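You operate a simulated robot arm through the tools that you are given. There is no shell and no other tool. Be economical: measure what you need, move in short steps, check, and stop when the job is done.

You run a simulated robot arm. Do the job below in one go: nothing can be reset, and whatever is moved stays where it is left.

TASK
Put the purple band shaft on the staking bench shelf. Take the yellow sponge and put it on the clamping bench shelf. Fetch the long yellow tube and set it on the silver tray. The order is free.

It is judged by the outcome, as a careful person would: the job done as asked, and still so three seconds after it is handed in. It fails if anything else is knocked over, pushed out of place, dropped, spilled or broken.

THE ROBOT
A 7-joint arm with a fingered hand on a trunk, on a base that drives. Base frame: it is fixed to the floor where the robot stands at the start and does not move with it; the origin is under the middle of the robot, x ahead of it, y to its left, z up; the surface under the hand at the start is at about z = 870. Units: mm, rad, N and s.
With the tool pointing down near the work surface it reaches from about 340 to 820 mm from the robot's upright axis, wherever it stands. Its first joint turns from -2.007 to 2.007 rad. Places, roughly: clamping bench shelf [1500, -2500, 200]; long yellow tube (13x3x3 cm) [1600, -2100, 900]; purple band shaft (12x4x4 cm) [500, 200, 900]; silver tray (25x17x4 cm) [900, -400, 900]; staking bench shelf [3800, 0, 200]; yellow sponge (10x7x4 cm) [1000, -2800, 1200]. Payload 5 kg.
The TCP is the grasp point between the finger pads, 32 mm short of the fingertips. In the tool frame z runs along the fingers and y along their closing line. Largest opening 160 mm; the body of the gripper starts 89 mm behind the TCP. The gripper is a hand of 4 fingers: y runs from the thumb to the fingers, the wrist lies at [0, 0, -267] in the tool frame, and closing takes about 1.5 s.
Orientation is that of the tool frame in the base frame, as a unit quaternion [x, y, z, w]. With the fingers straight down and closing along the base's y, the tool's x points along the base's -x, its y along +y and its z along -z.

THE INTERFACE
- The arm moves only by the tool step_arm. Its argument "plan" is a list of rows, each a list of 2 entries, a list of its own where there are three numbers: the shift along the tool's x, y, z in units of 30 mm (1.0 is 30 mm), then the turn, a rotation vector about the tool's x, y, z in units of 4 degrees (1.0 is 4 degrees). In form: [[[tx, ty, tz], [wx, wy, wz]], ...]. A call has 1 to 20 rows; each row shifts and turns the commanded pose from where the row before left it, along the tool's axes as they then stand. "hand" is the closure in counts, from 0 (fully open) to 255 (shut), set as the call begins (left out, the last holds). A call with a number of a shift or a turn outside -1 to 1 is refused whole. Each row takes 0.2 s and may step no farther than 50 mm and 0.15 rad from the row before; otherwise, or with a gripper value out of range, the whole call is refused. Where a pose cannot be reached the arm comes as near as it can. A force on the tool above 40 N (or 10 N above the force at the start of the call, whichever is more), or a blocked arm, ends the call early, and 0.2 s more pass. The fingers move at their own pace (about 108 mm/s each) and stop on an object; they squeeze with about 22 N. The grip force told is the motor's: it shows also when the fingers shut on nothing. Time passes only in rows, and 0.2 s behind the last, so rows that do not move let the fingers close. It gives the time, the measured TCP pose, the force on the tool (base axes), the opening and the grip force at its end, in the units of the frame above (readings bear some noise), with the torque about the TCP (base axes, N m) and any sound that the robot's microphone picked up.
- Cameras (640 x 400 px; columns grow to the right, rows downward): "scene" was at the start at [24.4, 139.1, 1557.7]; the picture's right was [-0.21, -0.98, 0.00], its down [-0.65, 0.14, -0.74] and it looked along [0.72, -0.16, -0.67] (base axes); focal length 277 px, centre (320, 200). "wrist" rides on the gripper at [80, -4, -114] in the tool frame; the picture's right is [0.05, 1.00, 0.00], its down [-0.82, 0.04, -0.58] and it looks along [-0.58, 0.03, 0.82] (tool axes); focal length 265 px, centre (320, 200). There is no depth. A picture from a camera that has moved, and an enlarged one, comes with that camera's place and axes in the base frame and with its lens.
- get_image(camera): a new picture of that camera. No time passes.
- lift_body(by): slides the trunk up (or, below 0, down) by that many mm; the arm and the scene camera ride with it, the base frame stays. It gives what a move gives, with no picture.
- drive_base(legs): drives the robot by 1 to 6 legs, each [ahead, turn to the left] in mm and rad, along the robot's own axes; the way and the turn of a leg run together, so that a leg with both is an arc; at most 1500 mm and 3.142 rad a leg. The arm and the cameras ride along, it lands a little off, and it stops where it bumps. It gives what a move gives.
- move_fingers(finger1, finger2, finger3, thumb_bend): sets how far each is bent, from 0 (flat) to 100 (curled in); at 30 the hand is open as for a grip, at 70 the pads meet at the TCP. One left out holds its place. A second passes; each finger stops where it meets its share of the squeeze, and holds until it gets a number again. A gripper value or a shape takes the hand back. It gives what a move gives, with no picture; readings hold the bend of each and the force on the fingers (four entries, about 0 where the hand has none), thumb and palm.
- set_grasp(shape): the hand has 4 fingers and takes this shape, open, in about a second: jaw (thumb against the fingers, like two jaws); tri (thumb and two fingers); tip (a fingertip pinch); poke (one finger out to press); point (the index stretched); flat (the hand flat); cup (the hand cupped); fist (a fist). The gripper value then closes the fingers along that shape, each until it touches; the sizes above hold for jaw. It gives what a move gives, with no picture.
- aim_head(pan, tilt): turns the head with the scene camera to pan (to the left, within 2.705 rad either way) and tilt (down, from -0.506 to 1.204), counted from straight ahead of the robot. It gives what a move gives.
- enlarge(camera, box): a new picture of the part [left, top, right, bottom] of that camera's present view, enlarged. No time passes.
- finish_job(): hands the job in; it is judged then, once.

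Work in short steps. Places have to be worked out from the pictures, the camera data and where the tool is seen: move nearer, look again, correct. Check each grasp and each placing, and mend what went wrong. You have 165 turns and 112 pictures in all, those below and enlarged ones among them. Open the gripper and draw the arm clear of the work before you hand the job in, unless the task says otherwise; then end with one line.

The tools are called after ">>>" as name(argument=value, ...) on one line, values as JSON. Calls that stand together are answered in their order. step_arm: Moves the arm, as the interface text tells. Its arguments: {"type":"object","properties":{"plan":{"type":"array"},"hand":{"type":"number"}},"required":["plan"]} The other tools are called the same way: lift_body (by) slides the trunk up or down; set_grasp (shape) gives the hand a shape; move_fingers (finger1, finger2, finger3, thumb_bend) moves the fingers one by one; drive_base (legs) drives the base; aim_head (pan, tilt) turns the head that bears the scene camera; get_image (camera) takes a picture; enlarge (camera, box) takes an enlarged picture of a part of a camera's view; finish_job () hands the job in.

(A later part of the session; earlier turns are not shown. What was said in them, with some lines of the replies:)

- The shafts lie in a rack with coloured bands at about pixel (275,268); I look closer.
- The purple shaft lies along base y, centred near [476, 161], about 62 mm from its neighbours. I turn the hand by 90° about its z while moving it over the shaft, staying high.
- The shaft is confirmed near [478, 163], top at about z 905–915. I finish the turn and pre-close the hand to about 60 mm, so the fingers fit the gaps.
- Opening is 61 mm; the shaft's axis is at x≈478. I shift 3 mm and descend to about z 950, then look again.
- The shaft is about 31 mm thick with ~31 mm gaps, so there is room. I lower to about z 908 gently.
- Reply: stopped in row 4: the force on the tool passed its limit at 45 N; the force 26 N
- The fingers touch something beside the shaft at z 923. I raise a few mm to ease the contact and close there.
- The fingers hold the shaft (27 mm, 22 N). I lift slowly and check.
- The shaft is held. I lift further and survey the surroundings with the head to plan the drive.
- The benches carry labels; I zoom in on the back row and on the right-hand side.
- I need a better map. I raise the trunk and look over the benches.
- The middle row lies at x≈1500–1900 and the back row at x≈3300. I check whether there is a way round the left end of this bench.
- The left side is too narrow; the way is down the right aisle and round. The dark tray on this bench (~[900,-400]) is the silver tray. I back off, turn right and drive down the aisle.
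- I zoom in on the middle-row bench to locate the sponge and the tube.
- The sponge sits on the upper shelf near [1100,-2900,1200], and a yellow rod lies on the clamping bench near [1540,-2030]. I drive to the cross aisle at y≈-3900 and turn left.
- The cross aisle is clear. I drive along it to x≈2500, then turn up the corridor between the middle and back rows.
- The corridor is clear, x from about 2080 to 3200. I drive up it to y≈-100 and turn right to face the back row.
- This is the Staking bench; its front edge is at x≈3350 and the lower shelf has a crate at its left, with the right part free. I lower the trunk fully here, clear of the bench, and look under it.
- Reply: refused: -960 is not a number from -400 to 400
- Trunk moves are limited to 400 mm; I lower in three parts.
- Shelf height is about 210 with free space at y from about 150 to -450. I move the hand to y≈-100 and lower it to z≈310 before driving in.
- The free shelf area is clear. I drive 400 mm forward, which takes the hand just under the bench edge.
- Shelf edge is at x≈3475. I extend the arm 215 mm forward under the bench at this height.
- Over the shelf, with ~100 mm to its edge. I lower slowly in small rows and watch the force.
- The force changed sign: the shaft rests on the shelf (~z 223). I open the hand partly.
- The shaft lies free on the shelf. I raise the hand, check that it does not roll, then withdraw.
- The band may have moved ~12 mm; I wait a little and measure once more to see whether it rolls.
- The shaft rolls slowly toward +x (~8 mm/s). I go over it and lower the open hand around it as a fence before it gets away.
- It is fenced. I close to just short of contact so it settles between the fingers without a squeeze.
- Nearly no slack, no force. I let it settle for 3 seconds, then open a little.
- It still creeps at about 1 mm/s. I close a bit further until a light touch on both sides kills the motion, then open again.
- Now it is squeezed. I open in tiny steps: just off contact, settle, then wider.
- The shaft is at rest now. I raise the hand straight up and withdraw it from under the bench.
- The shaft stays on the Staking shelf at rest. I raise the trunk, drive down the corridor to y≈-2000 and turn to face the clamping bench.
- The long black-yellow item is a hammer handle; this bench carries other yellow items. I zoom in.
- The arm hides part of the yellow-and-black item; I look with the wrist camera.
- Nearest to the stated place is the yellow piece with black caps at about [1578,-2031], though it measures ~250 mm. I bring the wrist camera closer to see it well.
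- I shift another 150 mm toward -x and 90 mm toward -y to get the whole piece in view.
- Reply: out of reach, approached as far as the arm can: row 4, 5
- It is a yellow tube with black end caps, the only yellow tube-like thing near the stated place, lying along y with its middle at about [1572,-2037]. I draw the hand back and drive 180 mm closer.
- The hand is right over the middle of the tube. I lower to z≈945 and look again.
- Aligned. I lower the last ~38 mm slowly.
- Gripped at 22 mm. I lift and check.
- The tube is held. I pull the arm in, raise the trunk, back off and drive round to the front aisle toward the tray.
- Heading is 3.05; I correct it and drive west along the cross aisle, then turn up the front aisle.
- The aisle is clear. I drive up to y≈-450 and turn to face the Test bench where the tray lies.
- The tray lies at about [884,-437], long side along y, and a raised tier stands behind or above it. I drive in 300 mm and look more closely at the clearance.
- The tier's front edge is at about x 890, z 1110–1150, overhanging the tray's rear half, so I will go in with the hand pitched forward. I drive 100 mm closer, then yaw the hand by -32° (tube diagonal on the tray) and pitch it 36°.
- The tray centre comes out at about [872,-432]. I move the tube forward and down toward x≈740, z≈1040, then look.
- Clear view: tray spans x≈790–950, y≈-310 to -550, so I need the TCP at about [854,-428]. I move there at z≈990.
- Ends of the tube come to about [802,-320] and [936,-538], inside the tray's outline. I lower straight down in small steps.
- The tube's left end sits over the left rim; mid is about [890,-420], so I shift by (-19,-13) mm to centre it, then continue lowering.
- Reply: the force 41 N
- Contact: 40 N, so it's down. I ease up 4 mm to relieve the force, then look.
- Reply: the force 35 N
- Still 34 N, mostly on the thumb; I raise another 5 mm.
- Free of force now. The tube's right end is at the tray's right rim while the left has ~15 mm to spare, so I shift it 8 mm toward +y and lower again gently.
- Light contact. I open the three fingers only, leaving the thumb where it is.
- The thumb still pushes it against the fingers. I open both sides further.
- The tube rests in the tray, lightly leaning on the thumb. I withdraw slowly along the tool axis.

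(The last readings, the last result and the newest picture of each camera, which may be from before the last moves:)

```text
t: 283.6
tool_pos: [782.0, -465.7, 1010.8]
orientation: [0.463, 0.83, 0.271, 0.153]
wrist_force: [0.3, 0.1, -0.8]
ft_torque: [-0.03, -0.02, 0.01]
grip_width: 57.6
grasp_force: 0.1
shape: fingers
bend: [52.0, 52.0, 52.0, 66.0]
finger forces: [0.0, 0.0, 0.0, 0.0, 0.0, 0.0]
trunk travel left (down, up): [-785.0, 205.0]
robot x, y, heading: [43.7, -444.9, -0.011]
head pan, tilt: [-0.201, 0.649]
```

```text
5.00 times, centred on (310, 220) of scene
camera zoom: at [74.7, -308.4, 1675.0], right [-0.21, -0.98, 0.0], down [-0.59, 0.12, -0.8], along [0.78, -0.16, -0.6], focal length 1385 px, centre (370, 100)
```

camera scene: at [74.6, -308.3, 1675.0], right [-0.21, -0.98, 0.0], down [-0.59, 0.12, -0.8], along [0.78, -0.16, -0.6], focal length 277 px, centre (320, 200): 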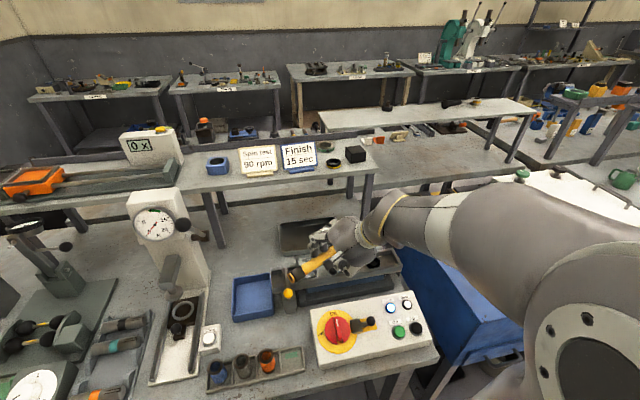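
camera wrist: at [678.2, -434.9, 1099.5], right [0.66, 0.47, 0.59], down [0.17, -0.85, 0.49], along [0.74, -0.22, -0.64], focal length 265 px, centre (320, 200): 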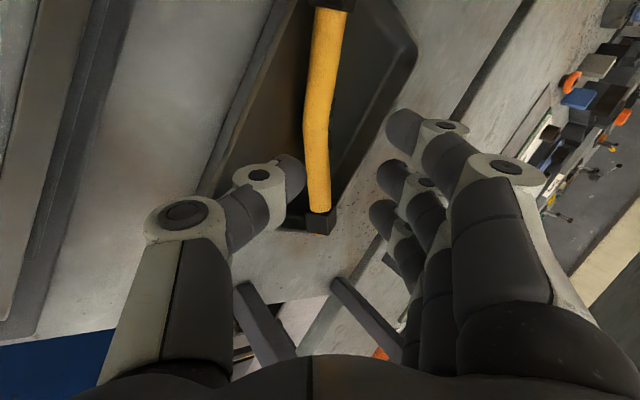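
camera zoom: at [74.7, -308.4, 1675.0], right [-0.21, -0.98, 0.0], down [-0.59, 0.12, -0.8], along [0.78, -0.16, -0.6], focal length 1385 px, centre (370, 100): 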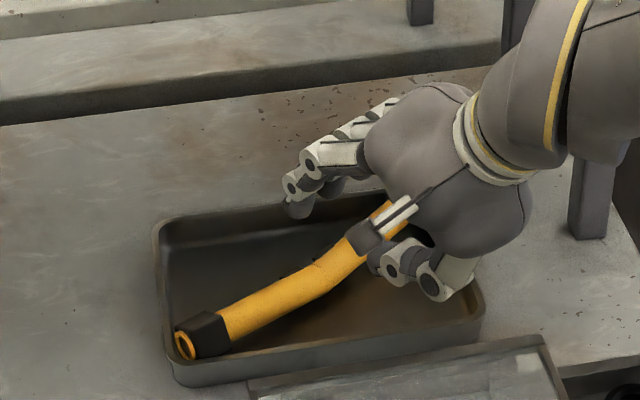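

The tube lies diagonally within the tray. I withdraw the hand up and back, and bring it upright again.

>>> step_arm(plan=[[[0.517, -0.2, -0.91], [0, 0, 0]], [[0.517, -0.2, -0.91], [0, 0, 0]], [[0.517, -0.2, -0.91], [0, 0, 0]], [[0.517, -0.2, -0.91], [0, 0, 0]], [[0.517, -0.2, -0.91], [0, 0, 0]], [[0.517, -0.2, -0.91], [0, 0, 0]], [[0.517, -0.2, -0.91], [0, 0, 0]], [[0, 0, 0], [1, 0, 0]], [[0, 0, 0], [1, 0, 0]], [[0, 0, 0], [1, 0, 0]], [[0, 0, 0], [1, 0, 0]], [[0, 0, 0], [1, 0, 0]], [[0, 0, 0], [1, 0, 0]], [[0, 0, 0], [1, 0, 0]], [[0, 0, 0], [1, 0, 0]], [[0, 0, 0], [1, 0, 0]], [[0, 0, 0], [0, 0, 0]]])

>>> drive_base(legs=[[-390, 0]])

>>> aim_head(pan=-0.1, tilt=0.6)

>>> get_image(camera="scene")

```text
t: 287.1
tool_pos: [599.0, -450.8, 1139.8]
orientation: [0.487, 0.873, 0.001, 0.002]
wrist_force: [0.3, 0.3, 0.2]
ft_torque: [0.0, 0.0, -0.01]
grip_width: 57.9
grasp_force: 0.1
shape: fingers
bend: [52.0, 52.0, 52.0, 66.0]
finger forces: [0.0, 0.0, 0.1, 0.0, 0.0, 0.1]
trunk travel left (down, up): [-785.0, 205.0]
robot x, y, heading: [44.6, -445.4, -0.005]
head pan, tilt: [-0.201, 0.649]
```

```text
t: 289.6
tool_pos: [216.8, -450.5, 1140.3]
orientation: [0.49, 0.872, 0.003, 0.003]
wrist_force: [-0.1, -0.1, 0.9]
ft_torque: [0.0, -0.03, 0.0]
grip_width: 57.7
grasp_force: 0.1
shape: fingers
bend: [52.0, 52.0, 52.0, 66.0]
finger forces: [0.0, 0.0, 0.1, 0.0, 0.1, 0.0]
trunk travel left (down, up): [-785.0, 205.0]
robot x, y, heading: [-336.6, -442.9, -0.015]
head pan, tilt: [-0.201, 0.649]
```

```text
t: 290.2
tool_pos: [218.5, -450.9, 1140.7]
orientation: [0.491, 0.871, 0.002, 0.003]
wrist_force: [0.8, 0.0, -0.3]
ft_torque: [0.0, 0.0, 0.05]
grip_width: 57.7
grasp_force: 0.0
shape: fingers
bend: [52.0, 52.0, 52.0, 66.0]
finger forces: [0.0, 0.0, 0.0, 0.0, 0.0, 0.1]
trunk travel left (down, up): [-785.0, 205.0]
robot x, y, heading: [-339.2, -445.7, -0.013]
head pan, tilt: [-0.099, 0.6]
```

```text
22 pictures are left
camera scene: at [-303.3, -296.1, 1679.3], right [-0.11, -0.99, 0.0], down [-0.56, 0.06, -0.82], along [0.82, -0.09, -0.57], focal length 277 px, centre (320, 200)
```

scene: 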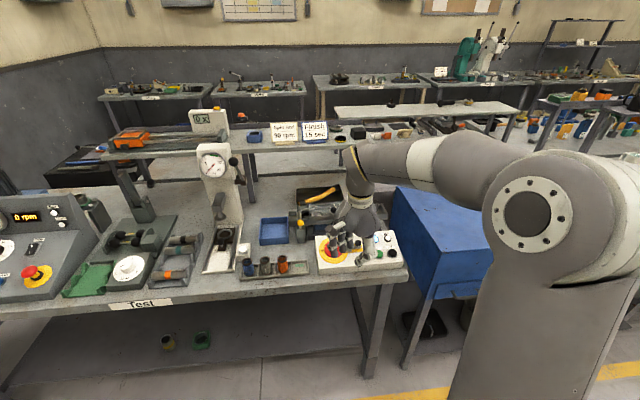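

The tube stays on the tray. I raise the trunk and drive back to the cross aisle, to stand south of the upper shelf where the sponge lies.

>>> lift_body(by=200)

>>> drive_base(legs=[[0, -1.558], [1150, 0], [1150, 0], [1140, 0], [0, 1.571]])

```text
t: 292.4
tool_pos: [218.0, -449.9, 1339.6]
orientation: [0.491, 0.871, 0.003, 0.002]
wrist_force: [-0.3, 0.1, -0.6]
ft_torque: [0.01, -0.04, -0.01]
grip_width: 57.7
grasp_force: 0.0
shape: fingers
bend: [52.0, 52.0, 52.0, 66.0]
finger forces: [0.0, 0.0, 0.0, 0.1, 0.1, 0.0]
trunk travel left (down, up): [-985.0, 5.0]
robot x, y, heading: [-335.3, -444.5, -0.018]
head pan, tilt: [-0.099, 0.6]
```

```text
t: 316.8
tool_pos: [477.5, -3855.2, 1339.7]
orientation: [0.447, 0.895, 0.003, 0.002]
wrist_force: [0.3, -0.4, 0.2]
ft_torque: [-0.02, 0.0, 0.02]
grip_width: 57.7
grasp_force: 0.1
shape: fingers
bend: [52.0, 52.0, 52.0, 66.0]
finger forces: [0.1, 0.0, 0.1, 0.0, 0.0, 0.1]
trunk travel left (down, up): [-985.0, 5.0]
robot x, y, heading: [-73.7, -3904.5, 0.089]
head pan, tilt: [-0.099, 0.6]
```

I correct the heading, drive to x≈1100 and turn to face the shelf end.

>>> drive_base(legs=[[0, -0.09], [1175, 0], [0, 1.571]])

>>> aim_head(pan=0.0, tilt=0.6)

>>> get_image(camera="scene")

```text
t: 327.1
tool_pos: [1092.3, -3357.1, 1340.6]
orientation: [-0.271, 0.963, 0.004, -0.001]
wrist_force: [0.5, -0.3, 0.0]
ft_torque: [0.0, -0.01, -0.01]
grip_width: 58.0
grasp_force: 0.2
shape: fingers
bend: [52.0, 52.0, 52.0, 66.0]
finger forces: [0.1, 0.1, 0.0, 0.0, 0.1, 0.0]
trunk travel left (down, up): [-985.0, 5.0]
robot x, y, heading: [1088.8, -3911.1, 1.557]
head pan, tilt: [-0.099, 0.6]
```

```text
t: 327.7
tool_pos: [1093.1, -3357.8, 1339.5]
orientation: [-0.271, 0.963, 0.003, 0.0]
wrist_force: [0.1, 0.2, -0.4]
ft_torque: [0.02, -0.04, 0.0]
grip_width: 58.2
grasp_force: 0.1
shape: fingers
bend: [52.0, 52.0, 52.0, 66.0]
finger forces: [0.0, 0.0, 0.0, 0.0, 0.0, 0.1]
trunk travel left (down, up): [-985.0, 5.0]
robot x, y, heading: [1089.1, -3913.8, 1.563]
head pan, tilt: [0.0, 0.6]
```

```text
21 pictures are left
camera scene: at [936.3, -3881.1, 1879.3], right [1.0, -0.01, 0.0], down [-0.01, -0.56, -0.83], along [0.01, 0.82, -0.56], focal length 277 px, centre (320, 200)
```

scene: 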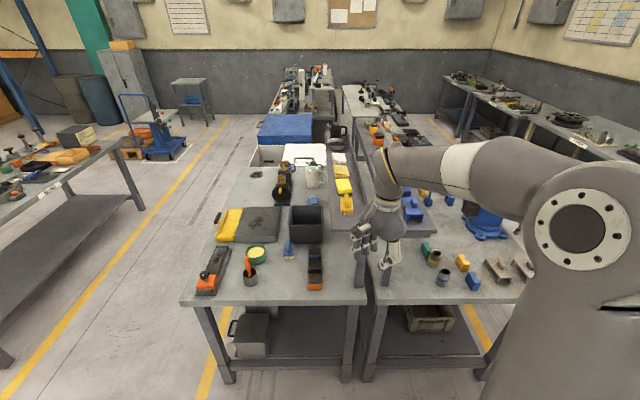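

>>> enlarge(camera="scene", box=[270, 130, 460, 280])

```text
2.67 times, centred on (365, 205) of scene
camera zoom: at [936.3, -3881.1, 1879.3], right [1.0, -0.01, 0.0], down [-0.01, -0.56, -0.83], along [0.01, 0.82, -0.56], focal length 739 px, centre (200, 187)
```

zoom: 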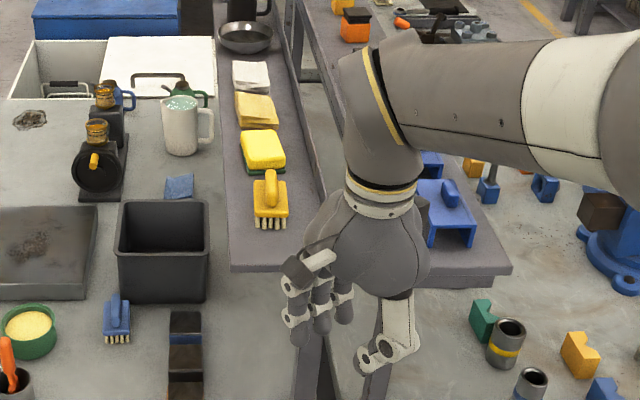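

The sponge lies at about [1057,-2795], 10 cm along y and 7–8 cm along x, with a brush in front, a cloth behind and a rail at x≈1130. I turn the hand so it closes along x, open to ~95 mm, and drive 370 mm forward.

>>> step_arm(plan=[[[0, 0, 0], [0, 0, -1]], [[0, 0, 0], [0, 0, -1]], [[0, 0, 0], [0, 0, -1]], [[0, 0, 0], [0, 0, -1]], [[0, 0, 0], [0, 0, -1]], [[0, 0, 0], [0, 0, -1]], [[0, 0, 0], [0, 0, -1]], [[0, 0, 0], [0, 0, -1]], [[0, 0, 0], [0, 0, -1]], [[0, 0, 0], [0, 0, -1]], [[0, 0, 0], [0, 0, -1]], [[0, 0, 0], [0, 0, -1]], [[0, 0, 0], [0, 0, -1]], [[0, 0, 0], [0, 0, -1]], [[0, 0, 0], [0, 0, -0.6]], [[0, 0, 0], [0, 0, 0]]], hand=100)

>>> drive_base(legs=[[370, 0]])

>>> get_image(camera="wrist")

```text
t: 331.1
tool_pos: [1093.2, -3356.9, 1341.2]
orientation: [-0.707, 0.708, 0.002, 0.002]
wrist_force: [0.5, -0.8, -0.6]
ft_torque: [0.01, 0.02, -0.01]
grip_width: 96.7
grasp_force: 0.1
shape: jaw
bend: [71.0, 71.0, 71.0, 69.0]
finger forces: [0.0, 0.0, 0.0, 0.1, 0.0, 0.0]
trunk travel left (down, up): [-985.0, 5.0]
robot x, y, heading: [1091.2, -3914.9, 1.561]
head pan, tilt: [0.0, 0.6]
```

```text
t: 333.5
tool_pos: [1099.1, -2987.0, 1339.5]
orientation: [-0.705, 0.709, 0.002, 0.002]
wrist_force: [0.5, 0.2, -0.4]
ft_torque: [-0.06, 0.02, 0.03]
grip_width: 96.8
grasp_force: 0.0
shape: jaw
bend: [71.0, 71.0, 71.0, 69.0]
finger forces: [0.0, 0.1, 0.1, 0.1, 0.0, 0.0]
trunk travel left (down, up): [-985.0, 5.0]
robot x, y, heading: [1094.9, -3542.2, 1.554]
head pan, tilt: [0.0, 0.6]
```

```text
19 pictures are left
camera wrist: at [1103.4, -3067.6, 1452.8], right [-1.0, -0.05, 0.0], down [-0.04, 0.81, 0.58], along [-0.03, 0.58, -0.81], focal length 265 px, centre (320, 200)
```

wrist: 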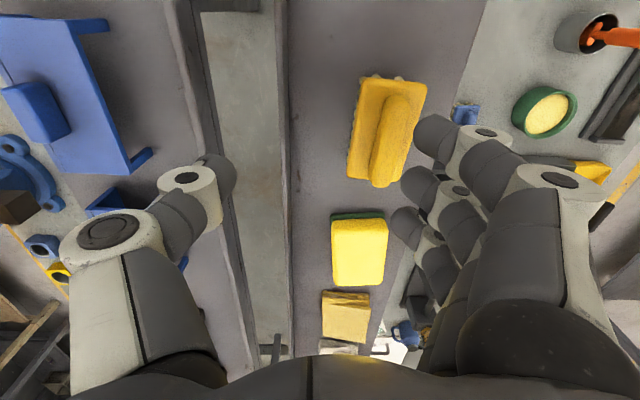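

Combining views, the sponge centre is about [1043,-2825], top z≈1228. I move above it and look again.

>>> step_arm(plan=[[[-0.92, 0.31, 0], [0, 0, 0]], [[-0.92, 0.31, 0], [0, 0, 0]], [[-0.92, 0.31, 0], [0, 0, 0]], [[-0.92, 0.31, 0], [0, 0, 0]], [[-0.92, 0.31, 0], [0, 0, 0]], [[-0.92, 0.31, 0], [0, 0, 0]], [[0, 0, 0], [0, 0, 0]]])

>>> get_image(camera="wrist")

```text
t: 335.1
tool_pos: [1044.1, -2820.2, 1339.8]
orientation: [-0.705, 0.709, 0.003, 0.002]
wrist_force: [0.2, -1.2, 0.5]
ft_torque: [-0.01, 0.02, -0.02]
grip_width: 96.7
grasp_force: 0.1
shape: jaw
bend: [71.0, 71.0, 71.0, 69.0]
finger forces: [0.0, 0.0, 0.1, 0.0, 0.0, 0.1]
trunk travel left (down, up): [-985.0, 5.0]
robot x, y, heading: [1094.7, -3541.8, 1.562]
head pan, tilt: [0.0, 0.6]
```

```text
18 pictures are left
camera wrist: at [1048.2, -2902.2, 1451.7], right [-1.0, -0.05, 0.0], down [-0.04, 0.81, 0.58], along [-0.03, 0.58, -0.81], focal length 265 px, centre (320, 200)
```

wrist: 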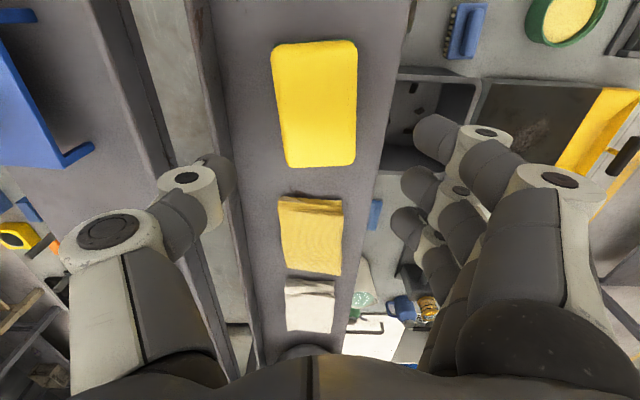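

Sponge centre is [1049,-2840], top ≈1232. I correct by (5,-20) mm and lower around it in steps.

>>> step_arm(plan=[[[0.67, -0.17, 0], [0, 0, 0]], [[0, 0, 1], [0, 0, 0]], [[0, 0, 1], [0, 0, 0]], [[0, 0, 0.7], [0, 0, 0]], [[0, 0, 0.5], [0, 0, 0]], [[0, 0, 0.3], [0, 0, 0]], [[0, 0, 0], [0, 0, 0]]])

>>> get_image(camera="wrist")

```text
t: 336.5
tool_pos: [1048.2, -2839.6, 1248.0]
orientation: [-0.705, 0.709, 0.01, 0.007]
wrist_force: [1.1, -4.3, 21.8]
ft_torque: [-0.63, 1.2, 0.22]
grip_width: 96.0
grasp_force: 0.1
shape: jaw
bend: [72.0, 71.0, 71.0, 69.0]
finger forces: [14.8, 6.1, 0.1, 0.0, 0.3, 0.1]
trunk travel left (down, up): [-985.0, 5.0]
robot x, y, heading: [1092.3, -3540.4, 1.559]
head pan, tilt: [0.0, 0.6]
stopped in row 7: the force on the tool passed its limit at 50 N (the readings are from after the stop); the commanded pose is now the measured one
```

```text
17 pictures are left
camera wrist: at [1052.1, -2922.7, 1358.8], right [-1.0, -0.05, 0.0], down [-0.03, 0.8, 0.6], along [-0.03, 0.6, -0.8], focal length 265 px, centre (320, 200)
```

wrist: 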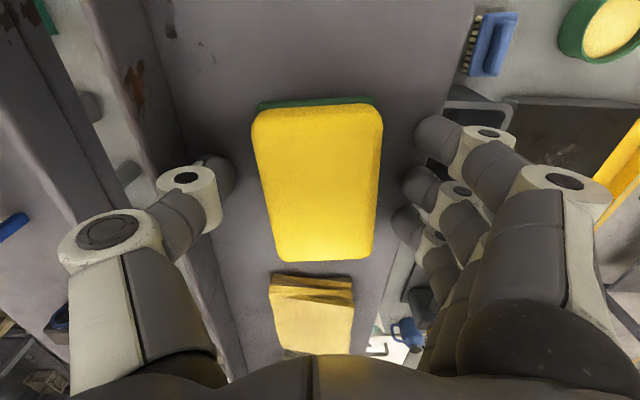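

The fingertips touch the shelf (so it is at z≈1215 and the sponge top ≈1250). I raise 5 mm, then close.

>>> step_arm(plan=[[[0, 0, -0.17], [0, 0, 0]], [[0, 0, 0], [0, 0, 0]]])

>>> step_arm(plan=[[[0, 0, 0], [0, 0, 0]], [[0, 0, 0], [0, 0, 0]], [[0, 0, 0], [0, 0, 0]], [[0, 0, 0], [0, 0, 0]], [[0, 0, 0], [0, 0, 0]], [[0, 0, 0], [0, 0, 0]], [[0, 0, 0], [0, 0, 0]]], hand=255)

>>> step_arm(plan=[[[0, 0, -0.4], [0, 0, 0]], [[0, 0, -0.8], [0, 0, 0]], [[0, 0, -1], [0, 0, 0]], [[0, 0, -1], [0, 0, 0]], [[0, 0, 0], [0, 0, 0]]])

>>> get_image(camera="wrist")

```text
t: 337.1
tool_pos: [1048.8, -2839.9, 1248.1]
orientation: [-0.705, 0.709, 0.009, 0.005]
wrist_force: [0.5, -0.1, 2.2]
ft_torque: [-0.07, 0.15, 0.01]
grip_width: 97.1
grasp_force: 0.0
shape: jaw
bend: [71.0, 71.0, 71.0, 69.0]
finger forces: [2.9, 0.1, 0.0, 0.1, 0.0, 0.0]
trunk travel left (down, up): [-985.0, 5.0]
robot x, y, heading: [1095.6, -3542.0, 1.558]
head pan, tilt: [0.0, 0.6]
```

```text
t: 338.7
tool_pos: [1047.6, -2839.5, 1249.1]
orientation: [-0.705, 0.709, 0.008, 0.006]
wrist_force: [-0.2, 0.8, 0.1]
ft_torque: [-0.01, -0.04, -0.01]
grip_width: 56.7
grasp_force: 21.9
shape: jaw
bend: [74.0, 73.0, 73.0, 70.0]
finger forces: [0.0, 10.4, 10.0, 0.0, 20.2, 0.0]
trunk travel left (down, up): [-985.0, 5.0]
robot x, y, heading: [1091.1, -3543.5, 1.557]
head pan, tilt: [0.0, 0.6]
```

```text
t: 339.9
tool_pos: [1048.3, -2839.3, 1344.9]
orientation: [-0.705, 0.709, 0.008, 0.006]
wrist_force: [0.6, 0.1, -0.2]
ft_torque: [-0.03, -0.01, 0.01]
grip_width: 56.7
grasp_force: 22.4
shape: jaw
bend: [74.0, 73.0, 73.0, 70.0]
finger forces: [0.1, 10.2, 9.9, 0.0, 20.1, 0.1]
trunk travel left (down, up): [-985.0, 5.0]
robot x, y, heading: [1090.7, -3540.9, 1.566]
head pan, tilt: [0.0, 0.6]
```

```text
16 pictures are left
camera wrist: at [1051.6, -2922.7, 1456.4], right [-1.0, -0.05, 0.0], down [-0.04, 0.8, 0.59], along [-0.03, 0.59, -0.81], focal length 265 px, centre (320, 200)
```

wrist: 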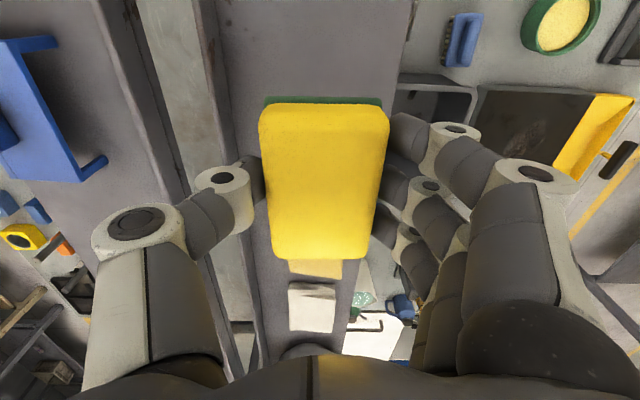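

The sponge is held. I draw the arm in, back off, and drive round into the corridor at x≈2650.

>>> step_arm(plan=[[[0.9, 0, -0.3], [0, 0, 0]], [[0.9, 0, -0.3], [0, 0, 0]], [[0.9, 0, 0], [0, 0, 0]], [[0.9, 0, 0], [0, 0, 0]], [[0.9, 0, 0], [0, 0, 0]], [[0.9, 0, 0], [0, 0, 0]], [[0.9, 0, 0], [0, 0, 0]], [[0.9, 0, 0], [0, 0, 0]], [[0, 0, 0], [0, 0, 0]]])

>>> drive_base(legs=[[-370, 0], [0, -1.56], [780, 0], [780, 0], [0, 1.571]])

```text
t: 341.9
tool_pos: [1046.7, -3059.2, 1357.5]
orientation: [-0.705, 0.709, 0.009, 0.005]
wrist_force: [-0.6, 0.4, 0.4]
ft_torque: [-0.05, 0.01, 0.04]
grip_width: 56.6
grasp_force: 22.4
shape: jaw
bend: [74.0, 73.0, 73.0, 70.0]
finger forces: [0.1, 10.2, 9.7, 0.1, 20.0, 0.0]
trunk travel left (down, up): [-985.0, 5.0]
robot x, y, heading: [1093.3, -3544.3, 1.554]
head pan, tilt: [0.0, 0.6]
```

```text
t: 359.5
tool_pos: [2604.5, -3435.7, 1358.8]
orientation: [-0.707, 0.707, 0.008, 0.006]
wrist_force: [0.3, 0.2, 0.1]
ft_torque: [-0.03, -0.02, 0.02]
grip_width: 56.5
grasp_force: 21.9
shape: jaw
bend: [74.0, 73.0, 73.0, 70.0]
finger forces: [0.0, 10.1, 9.8, 0.1, 20.0, 0.1]
trunk travel left (down, up): [-985.0, 5.0]
robot x, y, heading: [2649.1, -3916.7, 1.564]
head pan, tilt: [0.0, 0.6]
```

On course. I drive up the corridor to y≈-2035, turn to the clamping bench and lower the trunk clear of it.

>>> drive_base(legs=[[940, 0], [940, 0], [0, 1.575]])

>>> lift_body(by=-400)

>>> lift_body(by=-400)

>>> aim_head(pan=0, tilt=0.45)

>>> lift_body(by=-170)

>>> get_image(camera="scene")

```text
t: 372.8
tool_pos: [2232.1, -2035.8, 1358.3]
orientation: [0.999, -0.033, -0.01, 0.002]
wrist_force: [-1.0, -0.1, -0.6]
ft_torque: [0.03, 0.01, -0.03]
grip_width: 56.5
grasp_force: 21.7
shape: jaw
bend: [74.0, 73.0, 73.0, 70.0]
finger forces: [0.1, 10.1, 9.7, 0.0, 20.2, 0.0]
trunk travel left (down, up): [-985.0, 5.0]
robot x, y, heading: [2713.5, -2019.3, 3.069]
head pan, tilt: [0.0, 0.6]
```

```text
t: 376.6
tool_pos: [2232.5, -2034.8, 958.6]
orientation: [0.999, -0.033, -0.009, 0.002]
wrist_force: [0.8, -0.2, 0.1]
ft_torque: [-0.01, -0.01, -0.02]
grip_width: 56.6
grasp_force: 21.8
shape: jaw
bend: [74.0, 73.0, 73.0, 70.0]
finger forces: [0.1, 10.2, 9.8, 0.0, 20.1, 0.0]
trunk travel left (down, up): [-585.0, 405.0]
robot x, y, heading: [2713.7, -2016.9, 3.073]
head pan, tilt: [0.0, 0.6]
```

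```text
t: 380.4
tool_pos: [2233.7, -2034.6, 558.4]
orientation: [0.999, -0.034, -0.009, 0.002]
wrist_force: [-0.4, -1.1, -1.2]
ft_torque: [-0.03, 0.02, -0.01]
grip_width: 56.6
grasp_force: 21.3
shape: jaw
bend: [74.0, 73.0, 73.0, 70.0]
finger forces: [0.1, 10.1, 9.7, 0.1, 20.2, 0.1]
trunk travel left (down, up): [-185.0, 805.0]
robot x, y, heading: [2721.2, -2014.0, 3.065]
head pan, tilt: [0.0, 0.6]
```

```text
t: 381.1
tool_pos: [2232.6, -2034.6, 558.8]
orientation: [0.999, -0.034, -0.01, 0.0]
wrist_force: [-0.7, 0.7, -0.7]
ft_torque: [-0.02, 0.02, 0.0]
grip_width: 56.7
grasp_force: 21.9
shape: jaw
bend: [74.0, 73.0, 73.0, 70.0]
finger forces: [0.1, 10.2, 9.7, 0.1, 20.1, 0.0]
trunk travel left (down, up): [-185.0, 805.0]
robot x, y, heading: [2715.8, -2020.6, 3.065]
head pan, tilt: [0.0, 0.45]
```

```text
t: 383.1
tool_pos: [2232.0, -2034.6, 388.3]
orientation: [0.999, -0.033, -0.009, 0.001]
wrist_force: [-0.3, 0.4, 0.1]
ft_torque: [0.0, 0.01, 0.02]
grip_width: 56.8
grasp_force: 21.8
shape: jaw
bend: [74.0, 73.0, 73.0, 70.0]
finger forces: [0.1, 10.2, 9.7, 0.1, 20.1, 0.0]
trunk travel left (down, up): [-15.0, 975.0]
robot x, y, heading: [2713.3, -2015.4, 3.065]
head pan, tilt: [0.0, 0.45]
```

```text
15 pictures are left
camera scene: at [2675.0, -2170.2, 922.9], right [0.07, 1.0, 0.0], down [0.43, -0.03, -0.9], along [-0.9, 0.07, -0.44], focal length 277 px, centre (320, 200)
```

scene: 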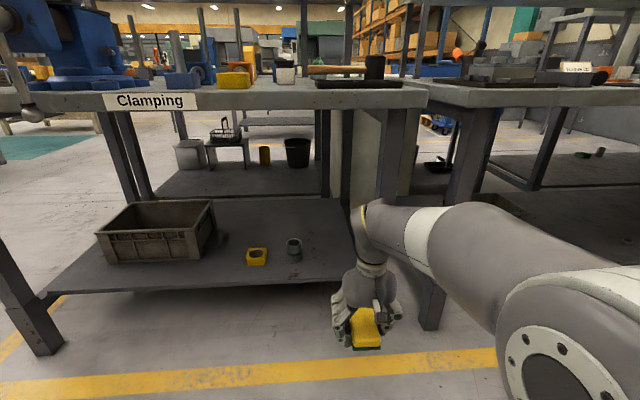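

The shelf (z≈223) is free between the grey cylinder at y≈-2207 and its end at y≈-1975. I shift the robot toward -y so that the forearm stays clear of the bench's right leg.

>>> drive_base(legs=[[0, 0.55], [240, 0], [0, -0.475]])

>>> get_image(camera="scene")

```text
t: 387.8
tool_pos: [2011.2, -2165.3, 388.6]
orientation: [1.0, -0.013, -0.01, 0.001]
wrist_force: [-0.4, 0.0, 0.4]
ft_torque: [-0.01, 0.02, 0.02]
grip_width: 56.7
grasp_force: 21.8
shape: jaw
bend: [74.0, 73.0, 73.0, 70.0]
finger forces: [0.0, 10.2, 9.9, 0.1, 20.1, 0.0]
trunk travel left (down, up): [-15.0, 975.0]
robot x, y, heading: [2492.0, -2124.2, 3.107]
head pan, tilt: [0.0, 0.45]
```

```text
14 pictures are left
camera scene: at [2457.6, -2282.5, 922.8], right [0.03, 1.0, 0.0], down [0.43, -0.01, -0.9], along [-0.9, 0.03, -0.44], focal length 277 px, centre (320, 200)
```

scene: 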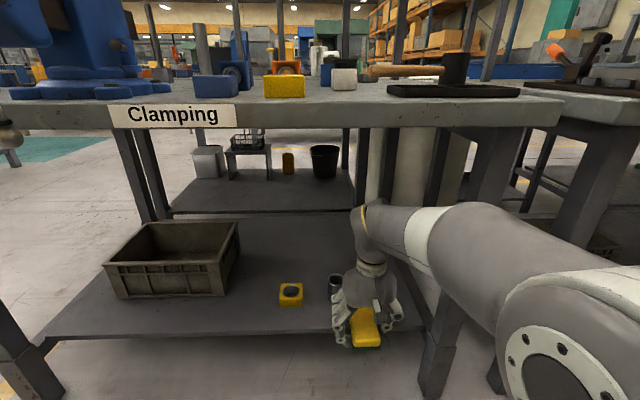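

The right leg is close to that spot; the free area in front of and beside the crate (around [1800,-2490]) is better. I shift the robot ~320 mm further along -y.

>>> drive_base(legs=[[0, 1.605], [315, 0], [0, -1.571]])

>>> get_image(camera="scene")

```text
t: 397.8
tool_pos: [2008.5, -2467.8, 388.3]
orientation: [1.0, -0.028, -0.011, 0.002]
wrist_force: [-0.4, 1.0, -0.6]
ft_torque: [-0.01, -0.02, -0.01]
grip_width: 56.5
grasp_force: 22.1
shape: jaw
bend: [74.0, 73.0, 73.0, 70.0]
finger forces: [0.3, 10.3, 9.7, 0.1, 20.0, 0.0]
trunk travel left (down, up): [-15.0, 975.0]
robot x, y, heading: [2489.6, -2446.4, 3.08]
head pan, tilt: [0.0, 0.45]
```

```text
13 pictures are left
camera scene: at [2451.3, -2597.3, 922.8], right [0.06, 1.0, 0.0], down [0.43, -0.03, -0.9], along [-0.9, 0.06, -0.44], focal length 277 px, centre (320, 200)
```

scene: 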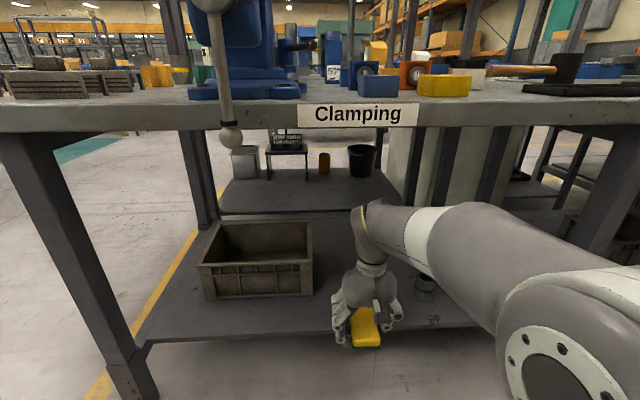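

Target is about [1815,-2488], in front-right of the crate. I extend the arm in under the bench, lowering slightly.

>>> step_arm(plan=[[[-0.8, 0.129, 0.25], [0, 0, 0]], [[-0.8, 0.129, 0.25], [0, 0, 0]], [[-0.8, 0.129, 0.25], [0, 0, 0]], [[-0.8, 0.129, 0.25], [0, 0, 0]], [[-0.8, 0.129, 0.2], [0, 0, 0]], [[-0.8, 0.129, 0.2], [0, 0, 0]], [[-0.8, 0.129, 0], [0, 0, 0]], [[-0.8, 0.129, 0], [0, 0, 0]], [[0, 0, 0], [0, 0, 0]]])

>>> get_image(camera="wrist")

>>> get_image(camera="scene")

```text
t: 399.8
tool_pos: [1813.9, -2487.0, 349.3]
orientation: [1.0, -0.027, -0.01, 0.001]
wrist_force: [-0.3, 0.6, 0.4]
ft_torque: [-0.03, 0.01, 0.06]
grip_width: 56.7
grasp_force: 21.7
shape: jaw
bend: [74.0, 73.0, 73.0, 70.0]
finger forces: [0.2, 10.2, 9.8, 0.0, 20.0, 0.0]
trunk travel left (down, up): [-15.0, 975.0]
robot x, y, heading: [2488.5, -2442.8, 3.078]
head pan, tilt: [0.0, 0.45]
```

```text
12 pictures are left
camera wrist: at [1896.6, -2487.7, 461.7], right [0.0, -1.0, 0.0], down [-0.81, 0.01, 0.59], along [-0.59, 0.0, -0.81], focal length 265 px, centre (320, 200)
```

wrist: 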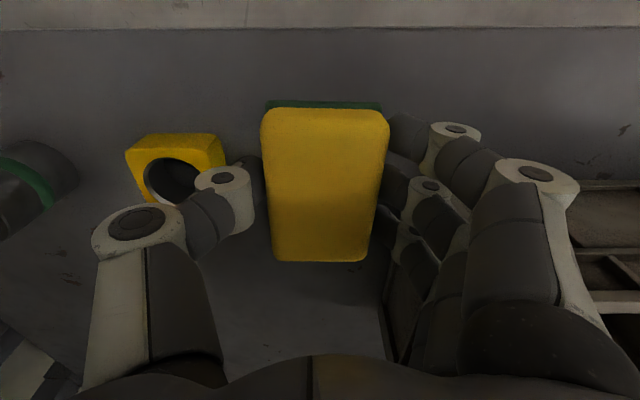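

```text
11 pictures are left
camera scene: at [2451.3, -2597.3, 922.8], right [0.06, 1.0, 0.0], down [0.43, -0.03, -0.9], along [-0.9, 0.06, -0.44], focal length 277 px, centre (320, 200)
```

scene: 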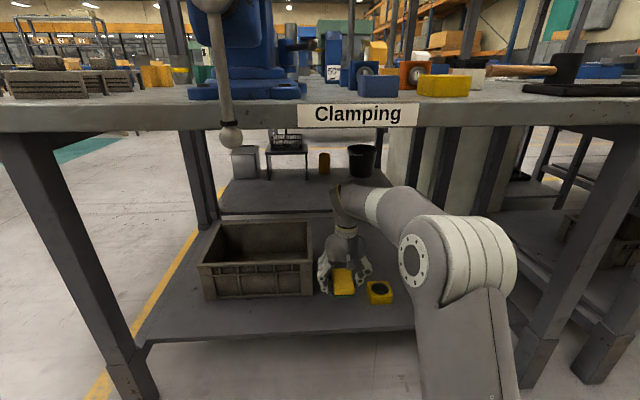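

Clear on both sides: ring at y≈-2377, crate beyond y≈-2584. I lower to the shelf in steps.

>>> step_arm(plan=[[[0, 0, 0.7], [0, 0, 0]], [[0, 0, 0.7], [0, 0, 0]], [[0, 0, 0.6], [0, 0, 0]], [[0, 0, 0.4], [0, 0, 0]], [[0, 0, 0], [0, 0, 0]]])

>>> step_arm(plan=[[[0, 0, 0.15], [0, 0, 0]], [[0, 0, 0.15], [0, 0, 0]], [[0, 0, 0], [0, 0, 0]]])

>>> step_arm(plan=[[[0, 0, 0.1], [0, 0, 0]], [[0, 0, 0.1], [0, 0, 0]], [[0, 0, 0], [0, 0, 0]]])

```text
t: 401.0
tool_pos: [1812.9, -2486.2, 279.4]
orientation: [1.0, -0.027, -0.01, 0.002]
wrist_force: [0.9, 0.7, 0.3]
ft_torque: [-0.01, -0.01, -0.03]
grip_width: 56.2
grasp_force: 22.1
shape: jaw
bend: [74.0, 73.0, 73.0, 70.0]
finger forces: [0.1, 10.2, 9.8, 0.0, 20.0, 0.1]
trunk travel left (down, up): [-15.0, 975.0]
robot x, y, heading: [2493.0, -2444.7, 3.074]
head pan, tilt: [0.0, 0.45]
```

```text
t: 401.8
tool_pos: [1811.9, -2487.6, 267.8]
orientation: [1.0, -0.028, -0.009, 0.001]
wrist_force: [-1.2, 0.2, -0.5]
ft_torque: [0.02, -0.01, 0.02]
grip_width: 56.3
grasp_force: 22.2
shape: jaw
bend: [74.0, 73.0, 73.0, 70.0]
finger forces: [0.2, 10.2, 9.7, 0.0, 20.0, 0.0]
trunk travel left (down, up): [-15.0, 975.0]
robot x, y, heading: [2491.8, -2446.0, 3.08]
head pan, tilt: [0.0, 0.45]
```

```text
t: 402.6
tool_pos: [1811.0, -2487.5, 261.2]
orientation: [1.0, -0.029, -0.009, 0.002]
wrist_force: [-0.5, 0.0, -0.8]
ft_torque: [0.01, 0.03, 0.01]
grip_width: 56.6
grasp_force: 22.2
shape: jaw
bend: [74.0, 73.0, 73.0, 70.0]
finger forces: [0.2, 10.2, 9.7, 0.0, 20.0, 0.0]
trunk travel left (down, up): [-15.0, 975.0]
robot x, y, heading: [2492.0, -2442.3, 3.076]
head pan, tilt: [0.0, 0.45]
```

No contact yet; I continue in 3 mm steps.

>>> step_arm(plan=[[[0, 0, 0.1], [0, 0, 0]], [[0, 0, 0.1], [0, 0, 0]], [[0, 0, 0], [0, 0, 0]]])

>>> step_arm(plan=[[[0, 0, 0.1], [0, 0, 0]], [[0, 0, 0], [0, 0, 0]]])

>>> get_image(camera="wrist")

```text
t: 403.4
tool_pos: [1812.1, -2488.2, 255.8]
orientation: [1.0, -0.027, -0.01, 0.002]
wrist_force: [0.8, 0.3, -0.2]
ft_torque: [-0.01, -0.02, 0.02]
grip_width: 56.3
grasp_force: 22.1
shape: jaw
bend: [74.0, 73.0, 73.0, 70.0]
finger forces: [0.2, 10.2, 9.8, 0.0, 20.0, 0.0]
trunk travel left (down, up): [-15.0, 975.0]
robot x, y, heading: [2488.8, -2442.6, 3.076]
head pan, tilt: [0.0, 0.45]
```

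```text
t: 404.0
tool_pos: [1812.3, -2488.3, 253.1]
orientation: [1.0, -0.028, -0.01, 0.002]
wrist_force: [0.7, -0.9, 0.8]
ft_torque: [-0.04, -0.03, 0.03]
grip_width: 56.6
grasp_force: 21.5
shape: jaw
bend: [74.0, 73.0, 73.0, 70.0]
finger forces: [0.1, 11.2, 9.7, 0.0, 19.9, 0.0]
trunk travel left (down, up): [-15.0, 975.0]
robot x, y, heading: [2488.9, -2444.4, 3.078]
head pan, tilt: [0.0, 0.45]
```

```text
10 pictures are left
camera wrist: at [1894.4, -2488.3, 365.6], right [0.0, -1.0, 0.0], down [-0.81, 0.01, 0.59], along [-0.59, 0.0, -0.81], focal length 265 px, centre (320, 200)
```

wrist: 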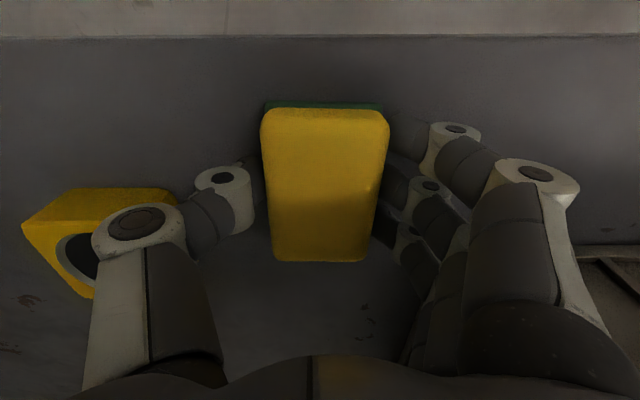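

First contact shows; the fingertips are right at the shelf. I release, opening to about 85 mm.

>>> step_arm(plan=[[[0, 0, 0], [0, 0, 0]], [[0, 0, 0], [0, 0, 0]], [[0, 0, 0], [0, 0, 0]], [[0, 0, 0], [0, 0, 0]], [[0, 0, 0], [0, 0, 0]]], hand=112)

>>> get_image(camera="wrist")

```text
t: 405.2
tool_pos: [1811.8, -2487.8, 253.4]
orientation: [1.0, -0.028, -0.01, 0.001]
wrist_force: [-0.4, -0.2, -0.6]
ft_torque: [0.01, 0.02, 0.0]
grip_width: 89.1
grasp_force: 0.0
shape: jaw
bend: [72.0, 72.0, 72.0, 70.0]
finger forces: [0.0, 0.1, 0.0, 0.0, 0.0, 0.1]
trunk travel left (down, up): [-15.0, 975.0]
robot x, y, heading: [2487.1, -2442.3, 3.084]
head pan, tilt: [0.0, 0.45]
```

```text
9 pictures are left
camera wrist: at [1894.3, -2488.2, 365.5], right [0.0, -1.0, 0.0], down [-0.81, 0.01, 0.59], along [-0.59, 0.0, -0.81], focal length 265 px, centre (320, 200)
```

wrist: 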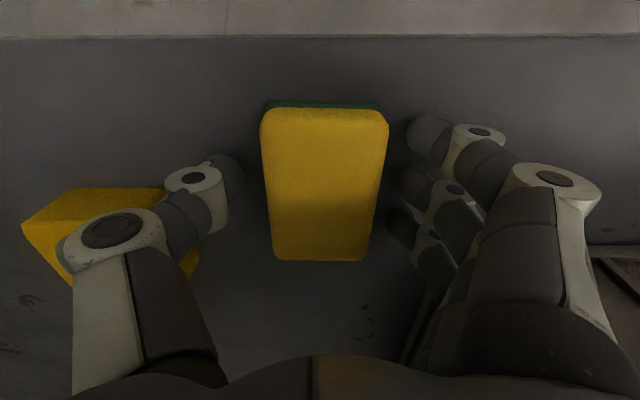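

The sponge lies on the shelf, free of the hand. I raise straight up and withdraw.

>>> step_arm(plan=[[[0, 0, -0.5], [0, 0, 0]], [[0, 0, -0.8], [0, 0, 0]], [[0, 0, -0.8], [0, 0, 0]], [[0, 0, -0.8], [0, 0, 0]], [[0.9, 0, -0.2], [0, 0, 0]], [[0.9, 0, -0.2], [0, 0, 0]], [[0.9, 0, -0.2], [0, 0, 0]], [[0.9, 0, 0], [0, 0, 0]], [[0.9, 0, 0], [0, 0, 0]], [[0.9, 0, 0], [0, 0, 0]], [[0.9, 0, 0], [0, 0, 0]], [[0, 0, 0], [0, 0, 0]]])

>>> drive_base(legs=[[-200, 0]])

>>> get_image(camera="scene")

```text
t: 407.8
tool_pos: [2004.6, -2499.1, 356.7]
orientation: [1.0, -0.028, -0.009, 0.002]
wrist_force: [-0.5, 0.0, 0.7]
ft_torque: [0.0, 0.0, 0.0]
grip_width: 89.0
grasp_force: 0.1
shape: jaw
bend: [72.0, 72.0, 72.0, 70.0]
finger forces: [0.0, 0.0, 0.0, 0.0, 0.0, 0.1]
trunk travel left (down, up): [-15.0, 975.0]
robot x, y, heading: [2490.2, -2443.0, 3.078]
head pan, tilt: [0.0, 0.45]
```

```text
t: 409.4
tool_pos: [2207.9, -2512.3, 355.6]
orientation: [1.0, -0.028, -0.01, 0.001]
wrist_force: [-0.1, -0.4, -1.1]
ft_torque: [-0.09, 0.01, 0.01]
grip_width: 88.6
grasp_force: 0.1
shape: jaw
bend: [72.0, 72.0, 72.0, 70.0]
finger forces: [0.0, 0.0, 0.0, 0.0, 0.1, 0.0]
trunk travel left (down, up): [-15.0, 975.0]
robot x, y, heading: [2691.6, -2452.5, 3.077]
head pan, tilt: [0.0, 0.45]
```

```text
8 pictures are left
camera scene: at [2654.1, -2610.0, 922.8], right [0.06, 1.0, 0.0], down [0.43, -0.03, -0.9], along [-0.9, 0.06, -0.44], focal length 277 px, centre (320, 200)
```

scene: 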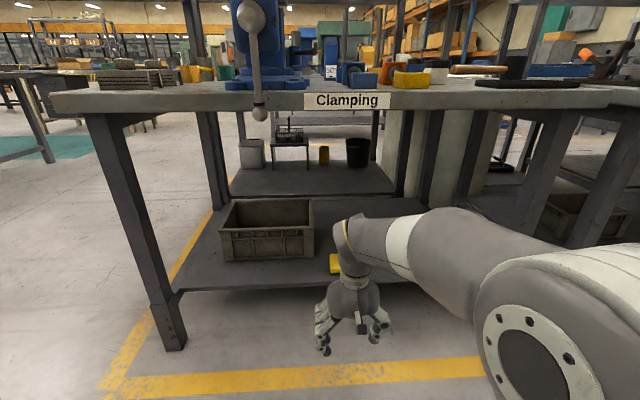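

The sponge is on the clamping shelf. I check from here that the shaft still rests on the staking shelf.

>>> aim_head(pan=-1.89, tilt=0.2)

>>> enlarge(camera="scene", box=[220, 130, 420, 260])

```text
t: 411.2
tool_pos: [2208.0, -2510.8, 356.5]
orientation: [1.0, -0.028, -0.01, 0.001]
wrist_force: [-0.1, -0.9, 0.0]
ft_torque: [0.03, -0.02, -0.01]
grip_width: 88.7
grasp_force: 0.1
shape: jaw
bend: [72.0, 72.0, 72.0, 70.0]
finger forces: [0.0, 0.1, 0.0, 0.1, 0.0, 0.0]
trunk travel left (down, up): [-15.0, 975.0]
robot x, y, heading: [2693.8, -2456.1, 3.082]
head pan, tilt: [-1.89, 0.201]
```

```text
3.08 times, centred on (320, 195) of scene
camera zoom: at [2780.5, -2529.4, 946.1], right [0.93, -0.37, 0.0], down [-0.07, -0.18, -0.98], along [0.37, 0.91, -0.2], focal length 853 px, centre (320, 215)
```

zoom: 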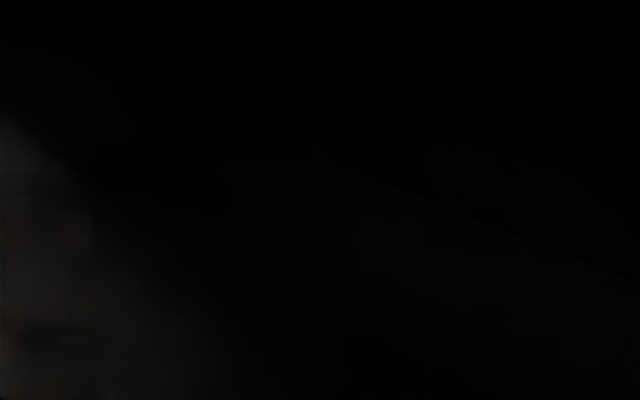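

The robot's own shoulder blocks that view. I turn the base to face that way.

>>> aim_head(pan=0.2, tilt=0.1)

>>> drive_base(legs=[[0, -1.8], [900, 0]])

>>> get_image(camera="scene")

```text
t: 413.2
tool_pos: [2205.9, -2510.4, 355.7]
orientation: [1.0, -0.028, -0.01, 0.002]
wrist_force: [0.4, -0.1, 0.2]
ft_torque: [0.0, -0.01, 0.0]
grip_width: 89.1
grasp_force: 0.0
shape: jaw
bend: [72.0, 72.0, 72.0, 70.0]
finger forces: [0.0, 0.1, 0.0, 0.0, 0.1, 0.1]
trunk travel left (down, up): [-15.0, 975.0]
robot x, y, heading: [2691.6, -2456.9, 3.083]
head pan, tilt: [0.201, 0.099]
```

```text
t: 422.1
tool_pos: [2993.2, -1140.2, 356.6]
orientation: [-0.602, 0.798, 0.007, 0.006]
wrist_force: [-0.2, -0.6, 1.6]
ft_torque: [-0.01, 0.03, -0.02]
grip_width: 88.8
grasp_force: 0.0
shape: jaw
bend: [72.0, 72.0, 72.0, 70.0]
finger forces: [0.1, 0.0, 0.0, 0.0, 0.0, 0.1]
trunk travel left (down, up): [-15.0, 975.0]
robot x, y, heading: [2943.8, -1627.4, 1.284]
head pan, tilt: [0.201, 0.099]
```

```text
6 pictures are left
camera scene: at [2782.3, -1546.5, 955.4], right [1.0, -0.09, 0.0], down [-0.01, -0.1, -0.99], along [0.09, 0.99, -0.1], focal length 277 px, centre (320, 200)
```

scene: 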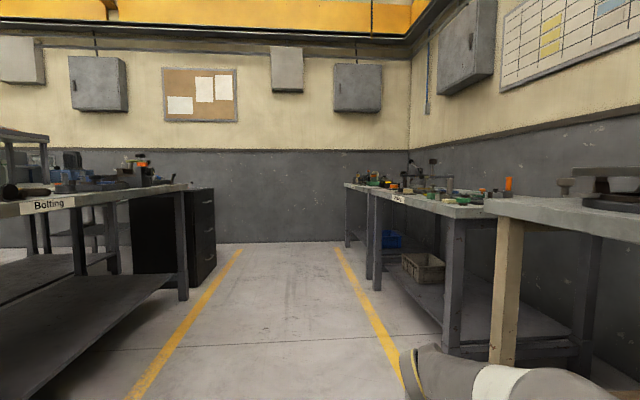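

>>> enlarge(camera="scene", box=[390, 230, 520, 330])

```text
4.00 times, centred on (455, 280) of scene
camera zoom: at [2782.3, -1546.5, 955.4], right [1.0, -0.09, 0.0], down [-0.01, -0.1, -0.99], along [0.09, 0.99, -0.1], focal length 1108 px, centre (-220, -120)
```

zoom: 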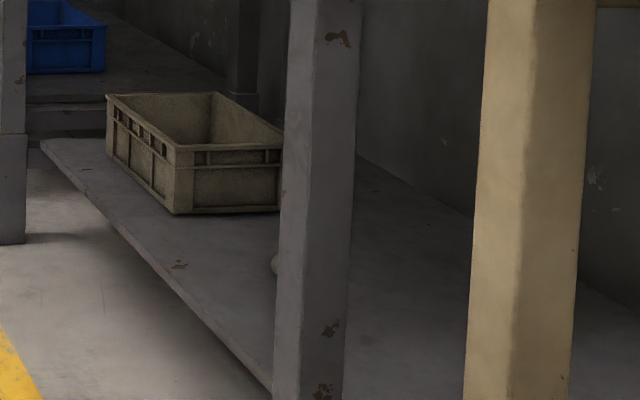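

The shaft's end is visible just past the leg at about [3639,-72], exactly where it was left. I open the hand fully and hand in.

>>> step_arm(plan=[[[0, 0, -0.5], [0, 0, 0]], [[0, 0, -0.5], [0, 0, 0]], [[0, 0, 0], [0, 0, 0]], [[0, 0, 0], [0, 0, 0]], [[0, 0, 0], [0, 0, 0]]], hand=0)

>>> finish_job()

```text
t: 423.3
tool_pos: [2993.6, -1138.5, 387.6]
orientation: [-0.602, 0.798, 0.007, 0.007]
wrist_force: [0.6, -0.1, 0.1]
ft_torque: [-0.04, 0.01, -0.01]
grip_width: 159.7
grasp_force: 0.1
shape: jaw
bend: [30.0, 30.0, 30.0, 30.0]
finger forces: [0.0, 0.0, 0.0, 0.1, 0.0, 0.1]
trunk travel left (down, up): [-15.0, 975.0]
robot x, y, heading: [2941.2, -1628.7, 1.282]
head pan, tilt: [0.201, 0.099]
```

```text
The job is handed in.
```

I handed the job in with the purple band shaft on the staking bench shelf, the yellow sponge on the clamping bench shelf and the long yellow tube on the silver tray; the tube I took measures about 25 cm rather than the listed 13 cm (it was the only yellow tube near the stated place), and lowering it may have shifted the tray by up to about 8 mm.
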